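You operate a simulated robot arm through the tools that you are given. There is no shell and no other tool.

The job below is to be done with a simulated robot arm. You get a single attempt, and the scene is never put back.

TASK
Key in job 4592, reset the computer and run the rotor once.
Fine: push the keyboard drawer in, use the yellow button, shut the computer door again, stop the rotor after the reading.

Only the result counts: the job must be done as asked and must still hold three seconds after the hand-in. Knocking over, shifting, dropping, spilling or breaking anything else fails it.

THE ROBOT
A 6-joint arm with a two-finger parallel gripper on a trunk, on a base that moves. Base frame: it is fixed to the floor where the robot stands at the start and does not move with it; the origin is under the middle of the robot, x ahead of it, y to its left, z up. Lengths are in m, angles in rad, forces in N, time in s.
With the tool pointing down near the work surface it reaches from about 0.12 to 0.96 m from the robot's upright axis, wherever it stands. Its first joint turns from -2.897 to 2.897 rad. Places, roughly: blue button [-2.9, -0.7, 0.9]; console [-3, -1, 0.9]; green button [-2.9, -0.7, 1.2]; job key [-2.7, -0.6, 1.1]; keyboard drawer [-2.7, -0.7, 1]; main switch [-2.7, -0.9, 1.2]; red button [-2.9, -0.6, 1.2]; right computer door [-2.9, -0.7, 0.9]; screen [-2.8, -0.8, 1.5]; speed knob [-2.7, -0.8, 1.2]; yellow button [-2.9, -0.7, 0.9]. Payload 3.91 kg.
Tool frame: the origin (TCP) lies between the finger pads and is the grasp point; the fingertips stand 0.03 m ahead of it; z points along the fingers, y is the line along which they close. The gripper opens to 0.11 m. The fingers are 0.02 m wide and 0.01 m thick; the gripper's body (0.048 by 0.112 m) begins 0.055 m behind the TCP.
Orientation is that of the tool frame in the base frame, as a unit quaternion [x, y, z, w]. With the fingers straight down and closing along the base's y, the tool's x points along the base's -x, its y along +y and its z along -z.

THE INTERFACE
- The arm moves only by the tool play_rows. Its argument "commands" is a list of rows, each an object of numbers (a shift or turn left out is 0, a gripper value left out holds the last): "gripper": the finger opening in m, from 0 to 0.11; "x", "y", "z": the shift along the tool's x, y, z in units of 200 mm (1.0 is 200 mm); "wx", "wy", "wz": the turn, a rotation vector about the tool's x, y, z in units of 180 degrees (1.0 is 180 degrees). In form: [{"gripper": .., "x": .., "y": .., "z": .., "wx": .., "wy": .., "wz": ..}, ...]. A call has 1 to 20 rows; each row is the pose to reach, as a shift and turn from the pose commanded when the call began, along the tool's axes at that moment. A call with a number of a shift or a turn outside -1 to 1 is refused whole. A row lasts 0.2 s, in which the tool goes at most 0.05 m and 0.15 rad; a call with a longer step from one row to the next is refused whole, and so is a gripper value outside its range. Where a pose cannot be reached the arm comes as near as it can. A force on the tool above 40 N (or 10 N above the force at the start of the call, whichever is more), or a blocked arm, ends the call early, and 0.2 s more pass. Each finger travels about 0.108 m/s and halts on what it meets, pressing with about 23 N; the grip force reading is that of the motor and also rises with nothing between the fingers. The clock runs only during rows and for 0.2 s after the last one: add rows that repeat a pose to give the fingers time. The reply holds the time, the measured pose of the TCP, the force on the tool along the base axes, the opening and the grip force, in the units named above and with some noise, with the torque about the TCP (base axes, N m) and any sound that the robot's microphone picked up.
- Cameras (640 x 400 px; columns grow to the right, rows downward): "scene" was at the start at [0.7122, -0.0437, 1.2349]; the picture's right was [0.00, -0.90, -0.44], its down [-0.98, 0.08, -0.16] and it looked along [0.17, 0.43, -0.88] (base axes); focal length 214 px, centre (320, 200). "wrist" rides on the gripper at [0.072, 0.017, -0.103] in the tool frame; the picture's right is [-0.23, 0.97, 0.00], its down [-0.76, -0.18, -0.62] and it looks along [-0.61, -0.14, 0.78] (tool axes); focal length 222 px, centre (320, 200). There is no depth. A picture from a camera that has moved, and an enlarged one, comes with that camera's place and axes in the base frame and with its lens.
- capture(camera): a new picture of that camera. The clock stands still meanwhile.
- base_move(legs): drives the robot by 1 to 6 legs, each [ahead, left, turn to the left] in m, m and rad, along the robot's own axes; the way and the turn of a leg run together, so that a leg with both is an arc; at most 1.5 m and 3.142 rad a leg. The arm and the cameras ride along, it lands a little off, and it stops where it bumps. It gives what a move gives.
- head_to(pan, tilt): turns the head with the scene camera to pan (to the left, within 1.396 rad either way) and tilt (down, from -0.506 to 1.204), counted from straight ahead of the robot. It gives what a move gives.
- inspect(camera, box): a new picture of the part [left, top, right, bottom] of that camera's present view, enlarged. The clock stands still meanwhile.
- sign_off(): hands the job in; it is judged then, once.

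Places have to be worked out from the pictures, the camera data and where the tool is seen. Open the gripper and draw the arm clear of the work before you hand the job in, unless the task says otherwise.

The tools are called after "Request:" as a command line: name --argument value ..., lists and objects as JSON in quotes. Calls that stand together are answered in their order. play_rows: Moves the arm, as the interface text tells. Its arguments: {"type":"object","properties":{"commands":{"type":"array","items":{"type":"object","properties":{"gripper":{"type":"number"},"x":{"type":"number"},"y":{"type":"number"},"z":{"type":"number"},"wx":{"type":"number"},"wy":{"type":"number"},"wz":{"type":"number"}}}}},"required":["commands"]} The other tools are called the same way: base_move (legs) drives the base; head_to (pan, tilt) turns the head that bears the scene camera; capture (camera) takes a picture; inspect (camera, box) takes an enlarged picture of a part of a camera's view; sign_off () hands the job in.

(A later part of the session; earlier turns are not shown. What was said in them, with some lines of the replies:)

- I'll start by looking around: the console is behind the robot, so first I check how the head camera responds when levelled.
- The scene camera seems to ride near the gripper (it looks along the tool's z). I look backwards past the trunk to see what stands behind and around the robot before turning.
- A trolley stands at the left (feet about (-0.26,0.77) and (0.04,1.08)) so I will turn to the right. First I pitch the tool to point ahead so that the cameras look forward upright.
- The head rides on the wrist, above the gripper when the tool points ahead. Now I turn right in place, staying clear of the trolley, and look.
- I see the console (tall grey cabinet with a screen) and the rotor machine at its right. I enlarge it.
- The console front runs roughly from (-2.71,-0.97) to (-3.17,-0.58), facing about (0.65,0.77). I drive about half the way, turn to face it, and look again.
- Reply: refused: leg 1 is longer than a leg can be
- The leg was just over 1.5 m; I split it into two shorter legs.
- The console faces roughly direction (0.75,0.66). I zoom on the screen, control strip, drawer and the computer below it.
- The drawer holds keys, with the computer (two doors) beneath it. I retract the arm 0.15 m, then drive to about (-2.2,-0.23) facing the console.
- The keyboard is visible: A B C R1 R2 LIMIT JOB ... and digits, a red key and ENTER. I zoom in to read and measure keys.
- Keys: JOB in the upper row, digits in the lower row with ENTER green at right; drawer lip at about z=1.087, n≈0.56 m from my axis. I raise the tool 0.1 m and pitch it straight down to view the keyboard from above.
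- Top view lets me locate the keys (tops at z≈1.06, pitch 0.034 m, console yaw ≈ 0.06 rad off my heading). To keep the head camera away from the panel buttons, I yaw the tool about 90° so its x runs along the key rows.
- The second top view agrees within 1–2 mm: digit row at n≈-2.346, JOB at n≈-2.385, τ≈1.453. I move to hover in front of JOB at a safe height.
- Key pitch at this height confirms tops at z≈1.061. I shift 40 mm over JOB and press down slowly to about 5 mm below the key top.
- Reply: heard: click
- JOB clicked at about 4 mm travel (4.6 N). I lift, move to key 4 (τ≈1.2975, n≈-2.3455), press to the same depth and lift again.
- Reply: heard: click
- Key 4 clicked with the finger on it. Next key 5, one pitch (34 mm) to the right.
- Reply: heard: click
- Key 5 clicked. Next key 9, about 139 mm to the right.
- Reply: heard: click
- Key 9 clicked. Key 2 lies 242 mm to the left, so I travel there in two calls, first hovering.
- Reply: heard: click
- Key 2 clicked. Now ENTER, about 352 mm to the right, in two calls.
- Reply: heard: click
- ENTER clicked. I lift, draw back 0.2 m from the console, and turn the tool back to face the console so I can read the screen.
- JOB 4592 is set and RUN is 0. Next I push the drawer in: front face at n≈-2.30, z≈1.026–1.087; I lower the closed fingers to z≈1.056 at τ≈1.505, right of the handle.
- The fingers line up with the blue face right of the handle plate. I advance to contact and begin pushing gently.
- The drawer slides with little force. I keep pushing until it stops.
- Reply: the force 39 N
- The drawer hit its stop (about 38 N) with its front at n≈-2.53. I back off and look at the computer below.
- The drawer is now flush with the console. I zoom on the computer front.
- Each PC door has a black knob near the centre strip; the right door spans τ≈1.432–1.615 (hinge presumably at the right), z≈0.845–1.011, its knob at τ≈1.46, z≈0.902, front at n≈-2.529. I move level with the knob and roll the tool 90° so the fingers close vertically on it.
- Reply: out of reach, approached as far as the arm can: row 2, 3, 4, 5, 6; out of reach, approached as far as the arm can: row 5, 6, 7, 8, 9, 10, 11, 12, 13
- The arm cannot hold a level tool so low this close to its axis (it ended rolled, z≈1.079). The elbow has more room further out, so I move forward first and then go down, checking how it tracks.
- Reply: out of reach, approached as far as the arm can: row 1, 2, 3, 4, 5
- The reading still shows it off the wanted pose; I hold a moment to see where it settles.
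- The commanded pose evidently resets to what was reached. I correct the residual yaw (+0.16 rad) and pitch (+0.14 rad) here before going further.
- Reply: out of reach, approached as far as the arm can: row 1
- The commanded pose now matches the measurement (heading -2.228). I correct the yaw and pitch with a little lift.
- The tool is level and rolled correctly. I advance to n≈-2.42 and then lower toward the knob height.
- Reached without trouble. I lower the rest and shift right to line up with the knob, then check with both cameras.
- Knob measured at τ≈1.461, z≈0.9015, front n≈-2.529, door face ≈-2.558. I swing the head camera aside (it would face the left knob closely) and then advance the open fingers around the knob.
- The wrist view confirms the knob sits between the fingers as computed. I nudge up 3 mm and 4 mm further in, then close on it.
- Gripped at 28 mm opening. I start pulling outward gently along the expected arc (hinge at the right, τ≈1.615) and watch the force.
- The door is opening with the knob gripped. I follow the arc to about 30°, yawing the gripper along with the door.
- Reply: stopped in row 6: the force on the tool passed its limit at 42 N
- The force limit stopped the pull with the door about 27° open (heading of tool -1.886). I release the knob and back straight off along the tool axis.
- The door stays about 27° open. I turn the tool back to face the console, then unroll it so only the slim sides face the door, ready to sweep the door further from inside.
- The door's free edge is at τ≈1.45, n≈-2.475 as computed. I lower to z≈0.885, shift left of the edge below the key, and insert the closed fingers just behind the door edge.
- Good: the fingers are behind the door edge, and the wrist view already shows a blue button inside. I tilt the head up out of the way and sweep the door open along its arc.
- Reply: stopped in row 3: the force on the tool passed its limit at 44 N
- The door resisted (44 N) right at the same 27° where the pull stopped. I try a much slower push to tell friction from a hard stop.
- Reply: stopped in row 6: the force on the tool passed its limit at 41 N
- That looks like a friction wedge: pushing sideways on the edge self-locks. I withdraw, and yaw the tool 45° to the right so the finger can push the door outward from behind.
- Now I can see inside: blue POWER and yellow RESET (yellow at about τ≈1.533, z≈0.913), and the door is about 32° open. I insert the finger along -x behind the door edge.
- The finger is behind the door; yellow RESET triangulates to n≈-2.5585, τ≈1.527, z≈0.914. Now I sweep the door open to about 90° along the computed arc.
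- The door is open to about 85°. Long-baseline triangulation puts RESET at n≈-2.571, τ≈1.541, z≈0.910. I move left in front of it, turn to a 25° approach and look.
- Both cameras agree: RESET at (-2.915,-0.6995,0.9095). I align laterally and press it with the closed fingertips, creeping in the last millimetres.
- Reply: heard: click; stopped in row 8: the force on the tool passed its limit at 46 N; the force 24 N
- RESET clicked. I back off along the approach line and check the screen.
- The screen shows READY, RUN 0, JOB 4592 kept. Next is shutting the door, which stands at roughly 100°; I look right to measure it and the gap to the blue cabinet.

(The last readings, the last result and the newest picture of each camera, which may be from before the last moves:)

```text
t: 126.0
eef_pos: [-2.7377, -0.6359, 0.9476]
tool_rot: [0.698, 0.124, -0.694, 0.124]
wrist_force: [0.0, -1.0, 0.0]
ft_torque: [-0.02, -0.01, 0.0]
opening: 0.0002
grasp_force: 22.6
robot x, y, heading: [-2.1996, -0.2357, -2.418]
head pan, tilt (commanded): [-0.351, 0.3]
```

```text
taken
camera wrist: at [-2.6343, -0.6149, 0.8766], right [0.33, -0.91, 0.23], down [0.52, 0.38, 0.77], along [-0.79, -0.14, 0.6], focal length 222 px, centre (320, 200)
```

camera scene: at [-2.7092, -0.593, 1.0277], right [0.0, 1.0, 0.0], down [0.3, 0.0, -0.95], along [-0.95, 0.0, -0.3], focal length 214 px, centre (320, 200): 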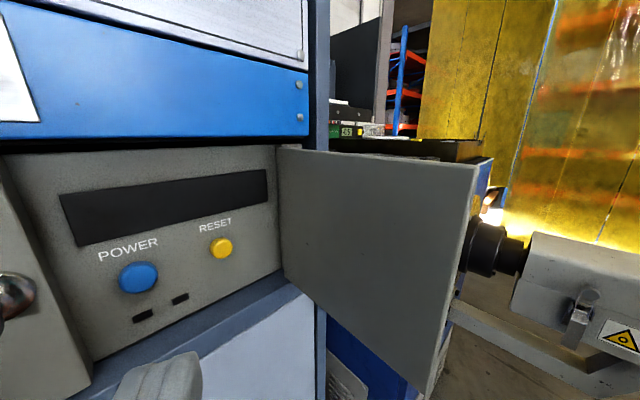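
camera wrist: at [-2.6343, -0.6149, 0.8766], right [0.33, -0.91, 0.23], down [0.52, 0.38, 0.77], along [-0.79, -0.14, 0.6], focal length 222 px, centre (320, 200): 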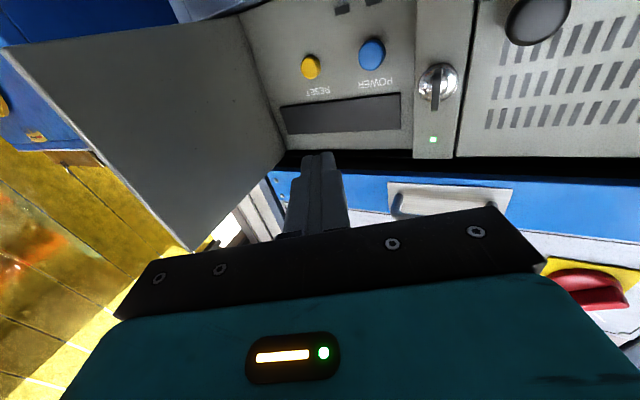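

The door stands at about 88° with its free edge at τ≈1.607, n≈-2.370. I lift over the door top (z≈1.012), square the tool to the console and travel to the outer side of the door.

Request:
play_rows --commands '[{"x": -0.2, "z": -0.1}, {"x": -0.4, "z": -0.2}, {"x": -0.56, "z": -0.2415, "y": -0.1}, {"x": -0.56, "z": -0.2415, "y": -0.316}, {"x": -0.56, "z": -0.2415, "y": -0.316, "wx": -0.045}, {"x": -0.56, "z": -0.2415, "y": -0.316, "wx": -0.09}, {"x": -0.56, "z": -0.2415, "y": -0.316, "wx": -0.1355}, {"x": -0.56, "z": -0.2415, "y": -0.316, "wx": -0.1355}]'

Request:
head_to --pan -0.3 --tilt 0.6

Request:
capture --camera "scene"

```text
t: 127.8
eef_pos: [-2.7135, -0.559, 1.0603]
tool_rot: [0.657, 0.267, -0.652, 0.267]
wrist_force: [-0.3, 0.3, 0.1]
ft_torque: [-0.01, 0.01, 0.0]
opening: 0.0
grasp_force: 23.7
robot x, y, heading: [-2.1977, -0.2369, -2.424]
head pan, tilt (commanded): [-0.351, 0.3]
```

```text
t: 128.7
eef_pos: [-2.7144, -0.5607, 1.0609]
tool_rot: [0.657, 0.267, -0.653, 0.268]
wrist_force: [0.0, 1.0, 0.3]
ft_torque: [-0.04, 0.01, 0.0]
opening: 0.0
grasp_force: 23.4
robot x, y, heading: [-2.1934, -0.2374, -2.423]
head pan, tilt (commanded): [-0.3, 0.6]
```

```text
taken
camera scene: at [-2.6999, -0.5105, 1.1134], right [-0.46, 0.89, 0.0], down [0.51, 0.26, -0.82], along [-0.73, -0.38, -0.57], focal length 214 px, centre (320, 200)
```

scene: 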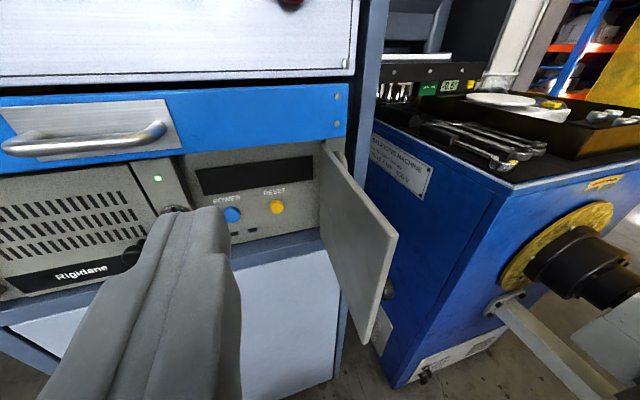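

The gap on the door's outer side is ample (cabinet corner near τ≈1.77, n≈-2.41). I pass over to τ≈1.665 and lower to z≈0.955, above the knob height.

Request:
play_rows --commands '[{"y": -0.2}, {"y": -0.4}, {"y": -0.6}, {"y": -0.826}, {"y": -0.826, "x": 0.2}, {"y": -0.826, "x": 0.4}, {"y": -0.826, "x": 0.53}, {"y": -0.826, "x": 0.53}]'

Request:
head_to --pan 0.3 --tilt 0.6

Request:
capture --camera "scene"

```text
t: 130.4
eef_pos: [-2.8274, -0.4417, 0.9538]
tool_rot: [0.657, 0.268, -0.652, 0.269]
wrist_force: [-0.7, 0.3, 0.1]
ft_torque: [0.01, -0.01, -0.01]
opening: 0.0
grasp_force: 23.1
robot x, y, heading: [-2.1974, -0.2343, -2.424]
head pan, tilt (commanded): [-0.3, 0.6]
```

```text
t: 131.4
eef_pos: [-2.8285, -0.4423, 0.9534]
tool_rot: [0.656, 0.267, -0.653, 0.268]
wrist_force: [0.5, -0.5, 0.2]
ft_torque: [0.01, 0.01, 0.0]
opening: 0.0
grasp_force: 23.4
robot x, y, heading: [-2.1991, -0.2322, -2.42]
head pan, tilt (commanded): [0.3, 0.6]
```

```text
taken
camera scene: at [-2.778, -0.4299, 1.0063], right [-0.88, 0.48, 0.0], down [0.27, 0.5, -0.82], along [-0.39, -0.73, -0.57], focal length 214 px, centre (320, 200)
```

scene: 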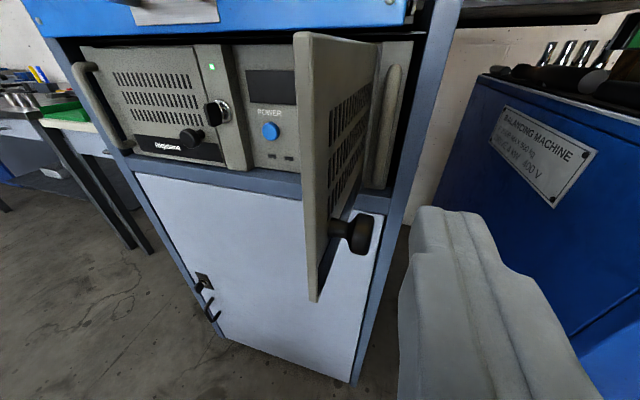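

The tool is on the outer side of the door, above the knob level. I swing the head aside and sweep the door closed along its arc down to about 15°.

Request:
head_to --pan -1.2 --tilt 0.0

Request:
play_rows --commands '[{"y": 0.071, "z": 0.1745}, {"y": 0.15, "z": 0.175}, {"y": 0.235, "z": 0.175}, {"y": 0.29, "z": 0.188}, {"y": 0.3465, "z": 0.202}, {"y": 0.413, "z": 0.227}, {"y": 0.46, "z": 0.255}, {"y": 0.509, "z": 0.286}, {"y": 0.581, "z": 0.35}, {"y": 0.6525, "z": 0.428}, {"y": 0.701, "z": 0.5045}, {"y": 0.745, "z": 0.5935}, {"y": 0.769, "z": 0.6745}, {"y": 0.795, "z": 0.7615}, {"y": 0.8095, "z": 0.8375}]'

Request:
capture --camera "wrist"

```text
t: 133.1
eef_pos: [-2.8284, -0.4414, 0.954]
tool_rot: [0.656, 0.267, -0.653, 0.268]
wrist_force: [-0.1, -0.4, 0.4]
ft_torque: [0.0, 0.02, -0.02]
opening: 0.0
grasp_force: 23.3
robot x, y, heading: [-2.1986, -0.235, -2.419]
head pan, tilt (commanded): [-1.201, 0.0]
```

```text
t: 136.2
eef_pos: [-2.8357, -0.6744, 0.9551]
tool_rot: [0.657, 0.268, -0.652, 0.268]
wrist_force: [-0.6, -0.2, 0.6]
ft_torque: [0.02, 0.0, -0.01]
opening: 0.0
grasp_force: 23.0
robot x, y, heading: [-2.1966, -0.233, -2.422]
head pan, tilt (commanded): [-1.201, 0.0]
```

```text
taken
camera wrist: at [-2.7495, -0.6128, 0.8831], right [0.68, -0.7, 0.23], down [0.32, 0.56, 0.76], along [-0.66, -0.45, 0.6], focal length 222 px, centre (320, 200)
```

wrist: 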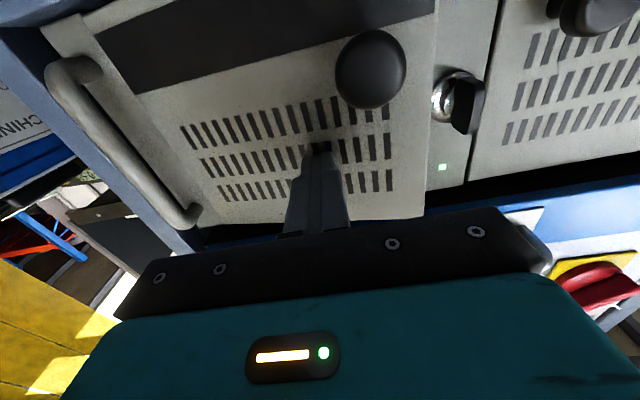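

The door is nearly shut. I push it straight in the last part until it seats.

Request:
play_rows --commands '[{"z": 0.04}, {"z": 0.08}, {"z": 0.11}, {"z": 0.13}, {"z": 0.145}, {"z": 0.155}, {"z": 0.165}, {"z": 0.175}, {"z": 0.185}]'

Request:
capture --camera "wrist"

```text
t: 137.5
eef_pos: [-2.853, -0.6938, 0.9539]
tool_rot: [0.657, 0.267, -0.653, 0.267]
wrist_force: [15.0, 10.9, 4.2]
ft_torque: [-0.15, 0.28, 0.08]
opening: 0.0001
grasp_force: 22.7
robot x, y, heading: [-2.199, -0.2336, -2.42]
head pan, tilt (commanded): [-1.201, 0.0]
stopped in row 6: the force on the tool passed its limit at 46 N (the readings are from after the stop); the commanded pose is now the measured one
```

```text
taken
camera wrist: at [-2.7679, -0.6307, 0.8824], right [0.68, -0.7, 0.23], down [0.32, 0.56, 0.77], along [-0.66, -0.45, 0.6], focal length 222 px, centre (320, 200)
```

wrist: 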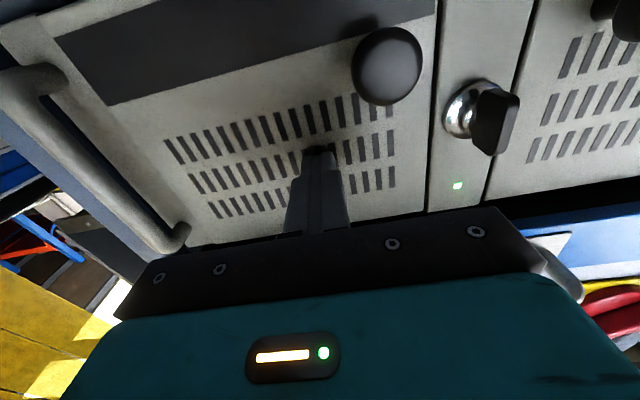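

The door met its stop (46 N peak) and looks flush. I back away and look squarely at it.

Request:
play_rows --commands '[{"z": -0.1}, {"z": -0.3}, {"z": -0.5}, {"z": -0.7}, {"z": -0.9}, {"z": -1.0, "x": -0.1}, {"z": -1.0, "x": -0.3}, {"z": -1.0, "x": -0.5}, {"z": -1.0, "x": -0.5}]'

Request:
head_to --pan 0.0 --tilt 0.35

Request:
capture --camera "scene"

Request:
inspect --camera "scene" --box '[120, 150, 440, 340]'

```text
t: 139.5
eef_pos: [-2.7126, -0.5526, 1.0542]
tool_rot: [0.658, 0.267, -0.652, 0.267]
wrist_force: [-0.4, -0.6, 0.2]
ft_torque: [-0.01, 0.01, -0.03]
opening: 0.0002
grasp_force: 22.8
robot x, y, heading: [-2.1954, -0.2311, -2.419]
head pan, tilt (commanded): [-1.201, 0.0]
```

```text
t: 140.9
eef_pos: [-2.7119, -0.5519, 1.0549]
tool_rot: [0.658, 0.268, -0.651, 0.268]
wrist_force: [0.3, 0.0, -0.2]
ft_torque: [0.01, 0.02, 0.0]
opening: 0.0
grasp_force: 23.3
robot x, y, heading: [-2.1961, -0.2351, -2.422]
head pan, tilt (commanded): [0.0, 0.351]
```

```text
taken
camera scene: at [-2.6873, -0.5288, 1.1293], right [-0.7, 0.71, 0.0], down [0.25, 0.24, -0.94], along [-0.67, -0.66, -0.35], focal length 214 px, centre (320, 200)
```

scene: 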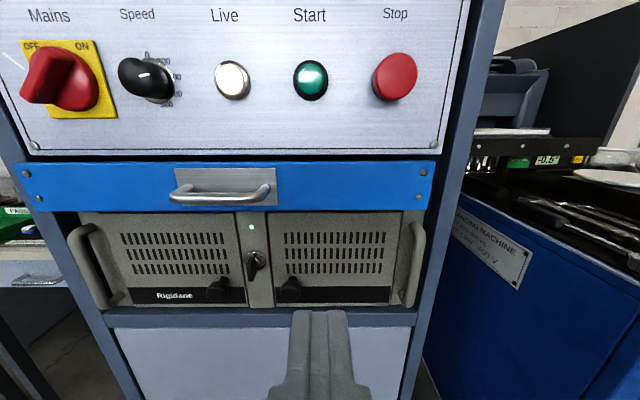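

```text
2.00 times, centred on (280, 245) of scene
camera zoom: at [-2.6873, -0.5288, 1.1293], right [-0.7, 0.71, 0.0], down [0.25, 0.24, -0.94], along [-0.67, -0.66, -0.35], focal length 429 px, centre (400, 110)
```

zoom: 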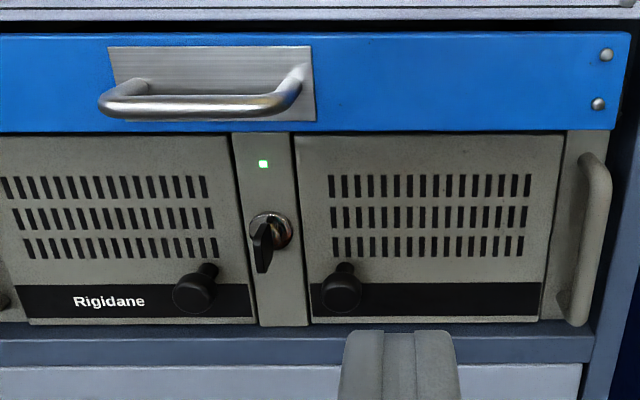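

The door is shut flush and the drawer is in. Now I raise the closed fingers in front of the green Start button (τ≈1.495, z≈1.17) and check alignment.

Request:
play_rows --commands '[{"x": -0.2, "y": 0.02}, {"x": -0.4, "y": 0.0445}, {"x": -0.575, "y": 0.0445}, {"x": -0.575, "y": 0.0445, "z": 0.2}, {"x": -0.575, "y": 0.0445, "z": 0.4}, {"x": -0.575, "y": 0.0445, "z": 0.6}, {"x": -0.575, "y": 0.0445, "z": 0.65}, {"x": -0.575, "y": 0.0445, "z": 0.65}]'

Request:
capture --camera "scene"

Request:
capture --camera "wrist"

```text
t: 142.7
eef_pos: [-2.8001, -0.6505, 1.1687]
tool_rot: [0.657, 0.267, -0.652, 0.267]
wrist_force: [-0.7, -0.3, 0.6]
ft_torque: [-0.06, 0.0, -0.02]
opening: 0.0
grasp_force: 22.7
robot x, y, heading: [-2.1978, -0.2332, -2.421]
head pan, tilt (commanded): [0.0, 0.351]
```

```text
taken
camera scene: at [-2.7745, -0.6271, 1.2441], right [-0.7, 0.71, 0.0], down [0.25, 0.24, -0.94], along [-0.67, -0.66, -0.35], focal length 214 px, centre (320, 200)
```

scene: 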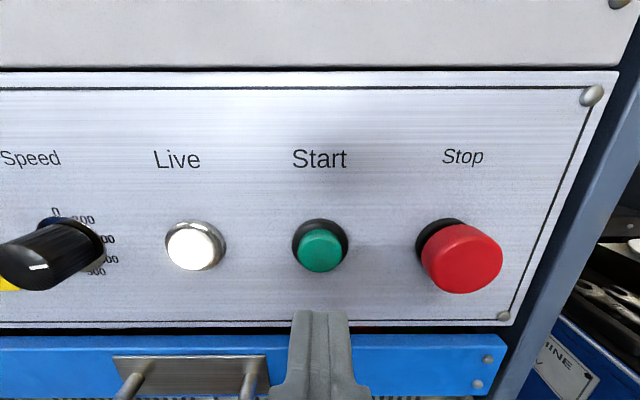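

```text
taken
camera wrist: at [-2.7143, -0.5893, 1.098], right [0.68, -0.7, 0.23], down [0.31, 0.56, 0.77], along [-0.66, -0.45, 0.6], focal length 222 px, centre (320, 200)
```

wrist: 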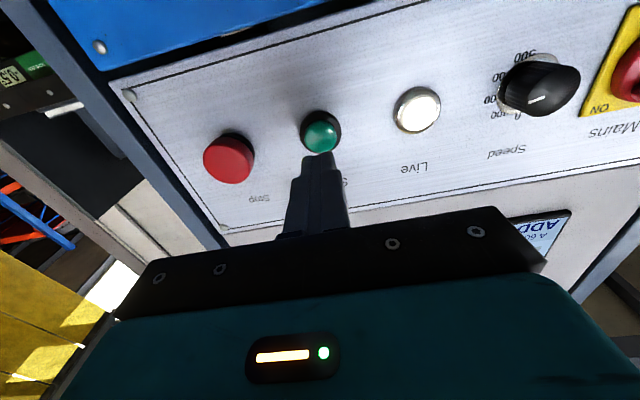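

Start's face triangulates to n≈-2.531, z≈1.171, τ≈1.4945, right ahead of the fingertip. I press it slowly.

Request:
play_rows --commands '[{"x": -0.011, "y": 0.005, "z": 0.12}, {"x": -0.011, "y": 0.005, "z": 0.2}, {"x": -0.011, "y": 0.005, "z": 0.225}, {"x": -0.011, "y": 0.005, "z": 0.235}, {"x": -0.011, "y": 0.005, "z": 0.245}, {"x": -0.011, "y": 0.005, "z": 0.255}, {"x": -0.011, "y": 0.005, "z": 0.265}]'

Request:
capture --camera "wrist"

```text
t: 144.3
eef_pos: [-2.8359, -0.6871, 1.1699]
tool_rot: [0.657, 0.268, -0.652, 0.267]
wrist_force: [19.5, 15.0, -7.4]
ft_torque: [0.2, -0.17, 0.09]
opening: 0.0003
grasp_force: 22.6
robot x, y, heading: [-2.2009, -0.2332, -2.418]
head pan, tilt (commanded): [0.0, 0.351]
heard: click
```

```text
taken
camera wrist: at [-2.7503, -0.6261, 1.0991], right [0.68, -0.7, 0.23], down [0.32, 0.56, 0.77], along [-0.66, -0.45, 0.6], focal length 222 px, centre (320, 200)
```

wrist: 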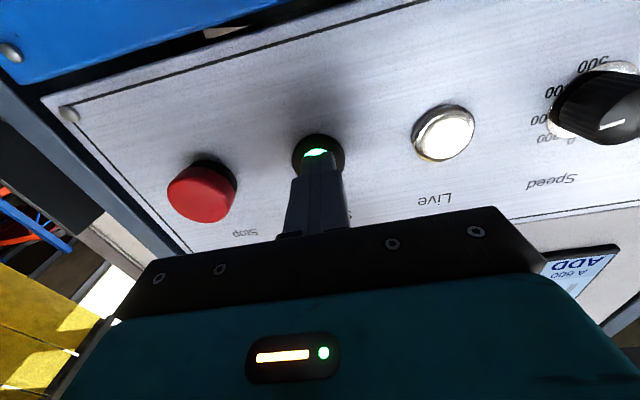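

Start clicked and lit green. I back off and turn the camera up to the screen.

Request:
play_rows --commands '[{"z": -0.1}, {"z": -0.3}, {"z": -0.5}, {"z": -0.7}]'

Request:
head_to --pan 0.0 --tilt -0.4

Request:
capture --camera "scene"

```text
t: 145.3
eef_pos: [-2.7361, -0.5919, 1.1687]
tool_rot: [0.657, 0.268, -0.652, 0.268]
wrist_force: [-1.2, -0.8, -0.2]
ft_torque: [-0.01, -0.01, -0.01]
opening: 0.0
grasp_force: 23.9
robot x, y, heading: [-2.1993, -0.2351, -2.418]
head pan, tilt (commanded): [0.0, 0.351]
```

```text
t: 146.4
eef_pos: [-2.7362, -0.591, 1.1704]
tool_rot: [0.657, 0.269, -0.651, 0.268]
wrist_force: [0.3, -0.7, -0.5]
ft_torque: [-0.02, 0.0, -0.01]
opening: 0.0001
grasp_force: 22.8
robot x, y, heading: [-2.1929, -0.2301, -2.422]
head pan, tilt (commanded): [0.0, -0.4]
```

```text
taken
camera scene: at [-2.6966, -0.5531, 1.3108], right [-0.7, 0.71, 0.0], down [-0.27, -0.27, -0.92], along [-0.66, -0.65, 0.38], focal length 214 px, centre (320, 200)
```

scene: 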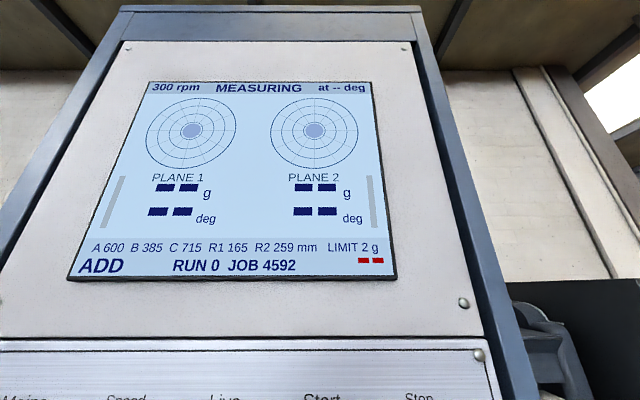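

It is MEASURING at 300 rpm. While waiting I shift in front of the red Stop button (τ≈1.578) and keep watching the screen.

Request:
play_rows --commands '[{"y": -0.2}, {"y": -0.425}, {"y": -0.425}, {"y": -0.425}, {"y": -0.425}, {"y": -0.425}, {"y": -0.425}, {"y": -0.425}]'

Request:
capture --camera "scene"

```text
t: 148.2
eef_pos: [-2.7939, -0.5297, 1.1703]
tool_rot: [0.657, 0.268, -0.652, 0.268]
wrist_force: [0.5, -0.4, -0.4]
ft_torque: [0.01, 0.01, -0.01]
opening: 0.0
grasp_force: 22.8
robot x, y, heading: [-2.1964, -0.2387, -2.422]
head pan, tilt (commanded): [0.0, -0.4]
```

```text
taken
camera scene: at [-2.7558, -0.4921, 1.311], right [-0.7, 0.71, 0.0], down [-0.27, -0.27, -0.92], along [-0.66, -0.65, 0.38], focal length 214 px, centre (320, 200)
```

scene: 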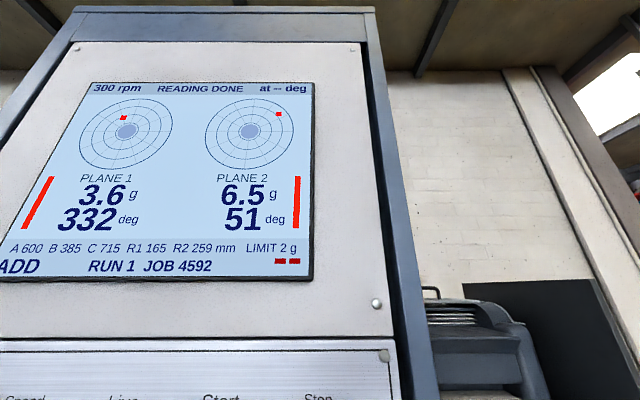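

READING DONE with RUN 1. I press Stop now (face at n≈-2.525, about 129 mm ahead).

Request:
play_rows --commands '[{"z": 0.2}, {"z": 0.4}, {"z": 0.55}, {"z": 0.61}, {"z": 0.635}, {"z": 0.645}, {"z": 0.655}, {"z": 0.665}, {"z": 0.675}, {"z": 0.685}]'

Request:
capture --camera "wrist"

```text
t: 149.8
eef_pos: [-2.8877, -0.6202, 1.1712]
tool_rot: [0.658, 0.268, -0.651, 0.267]
wrist_force: [25.5, 17.4, -6.4]
ft_torque: [0.11, -0.19, 0.18]
opening: 0.0002
grasp_force: 22.8
robot x, y, heading: [-2.1965, -0.2341, -2.422]
head pan, tilt (commanded): [0.0, -0.4]
heard: click
stopped in row 8: the force on the tool passed its limit at 42 N (the readings are from after the stop); the commanded pose is now the measured one
```

```text
taken
camera wrist: at [-2.8018, -0.5581, 1.0991], right [0.68, -0.7, 0.23], down [0.32, 0.56, 0.77], along [-0.66, -0.45, 0.6], focal length 222 px, centre (320, 200)
```

wrist: 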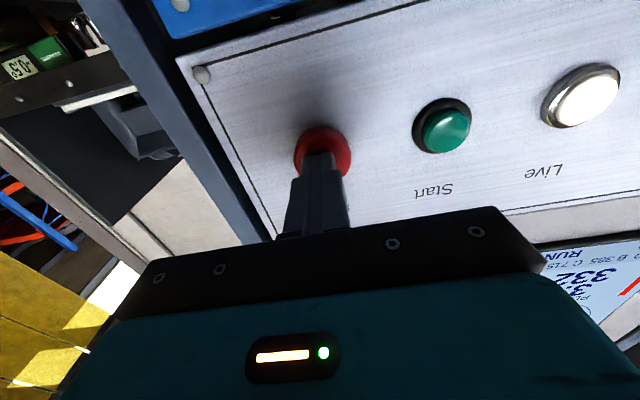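

Stop clicked and the Start lamp went dark. I back well away, open the gripper and check the screen and rotor.

Request:
play_rows --commands '[{"z": -0.1}, {"z": -0.3}, {"z": -0.5}, {"z": -0.7}, {"z": -0.9}, {"z": -1.0}, {"z": -1.0, "gripper": 0.06}, {"z": -1.0, "gripper": 0.11}, {"z": -1.0}, {"z": -1.0}, {"z": -1.0}]'

Request:
capture --camera "scene"

Request:
play_rows --commands '[{"z": -0.2}, {"z": -0.4}, {"z": -0.6}, {"z": -0.6, "y": 0.2}, {"z": -0.6, "y": 0.4}, {"z": -0.6, "y": 0.4}, {"z": -0.6, "y": 0.4}, {"z": -0.6, "y": 0.4}, {"z": -0.6, "y": 0.4}, {"z": -0.6, "y": 0.4}]'

Request:
head_to --pan 0.0 --tilt 0.0

Request:
capture --camera "scene"

```text
t: 152.2
eef_pos: [-2.7465, -0.4834, 1.1724]
tool_rot: [0.657, 0.269, -0.651, 0.268]
wrist_force: [-0.1, 0.0, 1.0]
ft_torque: [-0.01, 0.04, -0.03]
opening: 0.1101
grasp_force: 0.0
robot x, y, heading: [-2.1968, -0.2334, -2.428]
head pan, tilt (commanded): [0.0, -0.4]
```

```text
taken
camera scene: at [-2.7072, -0.4445, 1.3122], right [-0.7, 0.71, 0.0], down [-0.27, -0.27, -0.92], along [-0.66, -0.65, 0.38], focal length 214 px, centre (320, 200)
```

scene: 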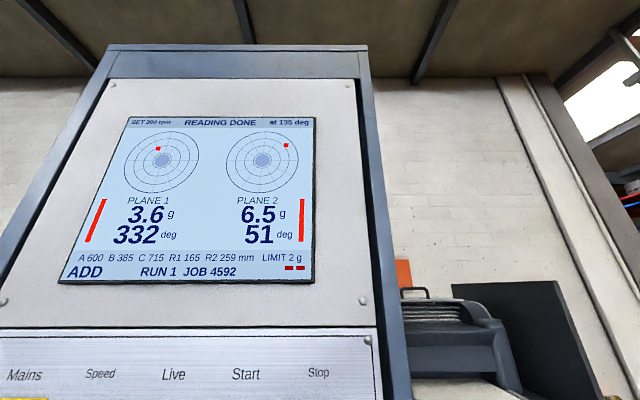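

```text
t: 154.4
eef_pos: [-2.606, -0.4535, 1.1726]
tool_rot: [0.658, 0.268, -0.651, 0.267]
wrist_force: [-0.3, 0.1, -0.9]
ft_torque: [0.0, -0.02, -0.01]
opening: 0.11
grasp_force: 0.1
robot x, y, heading: [-2.1948, -0.2333, -2.417]
head pan, tilt (commanded): [0.0, -0.4]
```

```text
t: 155.3
eef_pos: [-2.6056, -0.4542, 1.172]
tool_rot: [0.657, 0.268, -0.651, 0.268]
wrist_force: [0.8, -1.0, 0.5]
ft_torque: [0.02, 0.01, 0.0]
opening: 0.1101
grasp_force: 0.0
robot x, y, heading: [-2.1951, -0.235, -2.419]
head pan, tilt (commanded): [0.0, 0.0]
```

```text
taken
camera scene: at [-2.5777, -0.4278, 1.2795], right [-0.7, 0.71, 0.0], down [0.01, 0.0, -1.0], along [-0.71, -0.7, -0.01], focal length 214 px, centre (320, 200)
```

scene: 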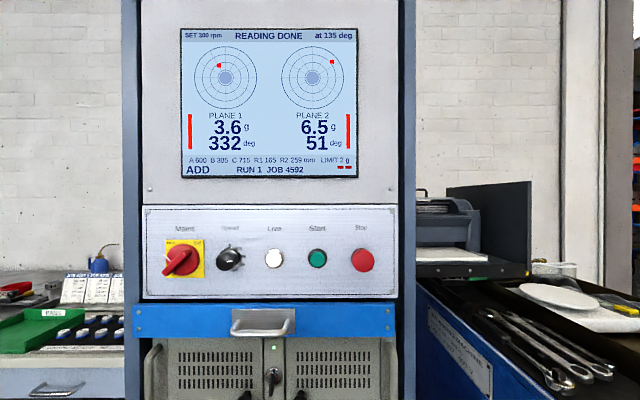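

RUN 1, JOB 4592, rotor standing at 135°. I zoom once to confirm the drawer, door and screen state before handing in.

Request:
inspect --camera "scene" --box '[170, 20, 370, 190]'

Request:
head_to --pan 0.0 --tilt 0.5

Request:
inspect --camera "scene" --box '[100, 60, 440, 300]'

Request:
head_to --pan -1.0 --tilt 0.3

Request:
capture --camera "scene"

```text
2.35 times, centred on (270, 105) of scene
camera zoom: at [-2.5777, -0.4278, 1.2795], right [-0.7, 0.71, 0.0], down [0.01, 0.0, -1.0], along [-0.71, -0.7, -0.01], focal length 505 px, centre (438, 424)
```

zoom: 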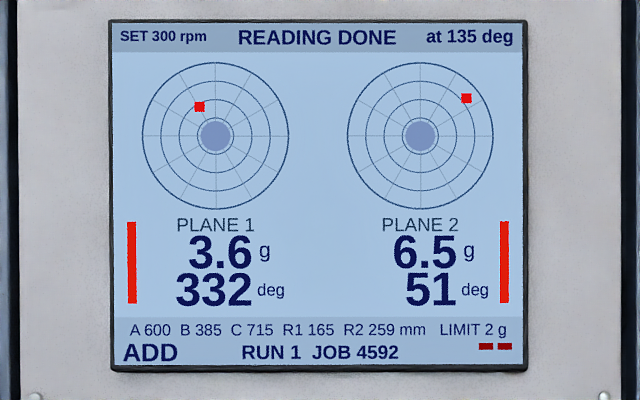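

```text
t: 156.2
eef_pos: [-2.6057, -0.4536, 1.1711]
tool_rot: [0.658, 0.268, -0.651, 0.267]
wrist_force: [-0.2, -0.1, -0.3]
ft_torque: [0.0, -0.01, 0.01]
opening: 0.1098
grasp_force: 0.0
robot x, y, heading: [-2.1972, -0.2311, -2.421]
head pan, tilt (commanded): [0.0, 0.499]
```

```text
1.67 times, centred on (270, 180) of scene
camera zoom: at [-2.5781, -0.4284, 1.2334], right [-0.7, 0.71, 0.0], down [0.35, 0.34, -0.87], along [-0.62, -0.61, -0.49], focal length 358 px, centre (403, 233)
```

zoom: 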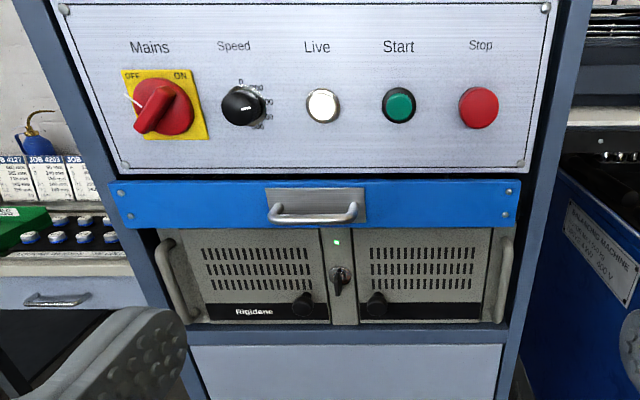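

```text
t: 157.5
eef_pos: [-2.605, -0.453, 1.173]
tool_rot: [0.658, 0.267, -0.652, 0.267]
wrist_force: [-0.9, 0.9, 0.3]
ft_torque: [-0.01, -0.02, 0.0]
opening: 0.1101
grasp_force: 0.1
robot x, y, heading: [-2.1973, -0.2334, -2.423]
head pan, tilt (commanded): [-1.0, 0.3]
```

```text
taken
camera scene: at [-2.6043, -0.344, 1.2519], right [0.22, 0.98, 0.01], down [0.3, -0.06, -0.95], along [-0.93, 0.21, -0.3], focal length 214 px, centre (320, 200)
```

scene: 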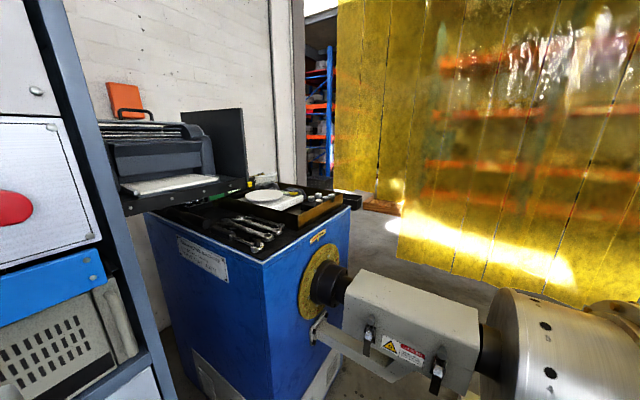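

Everything looks right; I wait a second and compare the rotor to be sure it stands still.

Request:
play_rows --commands '[{"z": -0.05}, {"z": -0.1}, {"z": -0.1}, {"z": -0.1}, {"z": -0.1}]'

Request:
capture --camera "scene"

```text
t: 158.7
eef_pos: [-2.5916, -0.4402, 1.1726]
tool_rot: [0.658, 0.268, -0.652, 0.267]
wrist_force: [-0.3, -0.3, -0.9]
ft_torque: [-0.01, 0.03, -0.02]
opening: 0.1099
grasp_force: 0.1
robot x, y, heading: [-2.1965, -0.2337, -2.421]
head pan, tilt (commanded): [-1.0, 0.3]
```

```text
taken
camera scene: at [-2.5902, -0.3301, 1.2521], right [0.22, 0.97, 0.01], down [0.3, -0.06, -0.95], along [-0.93, 0.21, -0.3], focal length 214 px, centre (320, 200)
```

scene: 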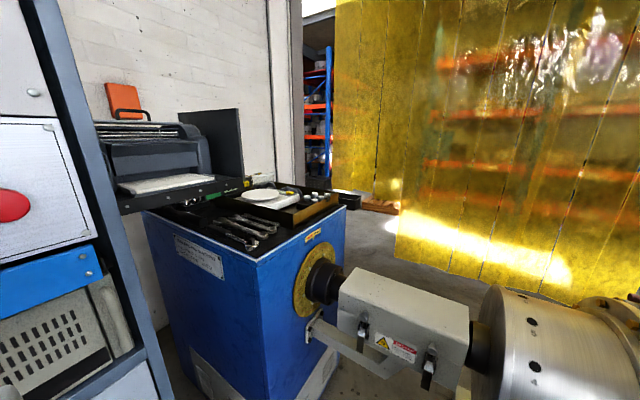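

The rotor stands still, the screen showed RUN 1 / JOB 4592 / READING DONE, the drawer and door are shut, the gripper is open and clear. I hand the job in.

Request:
sign_off

```text
The job is handed in.
```

I finished the job and handed it in. At hand-in, the screen read READING DONE, RUN 1, JOB 4592.

- **Job entry:** I pressed JOB, 4, 5, 9, 2 and ENTER. Each key clicked, and the job number stayed on the screen after the reset.
- **Keyboard drawer:** I pushed it in until it stopped. The front sits flush with the console.
- **Reset:** I opened the right computer door, pressed the yellow RESET button until it clicked, and the screen went to READY. I then shut the door again, and it looks flush.
- **Rotor run:** I pressed Start, and the rotor ran at 300 rpm and took one reading (plane 1: 3.6 g at 332°, plane 2: 6.5 g at 51°). I then pressed Stop, and it came to rest at 135°.

I didn't see anything knocked over or shifted. While I worked the door open and shut, three pushes and the knob pull went slightly past the 40 N force limit and cut off. The RESET and Stop presses did the same. The gripper is open and the arm is clear of the console.
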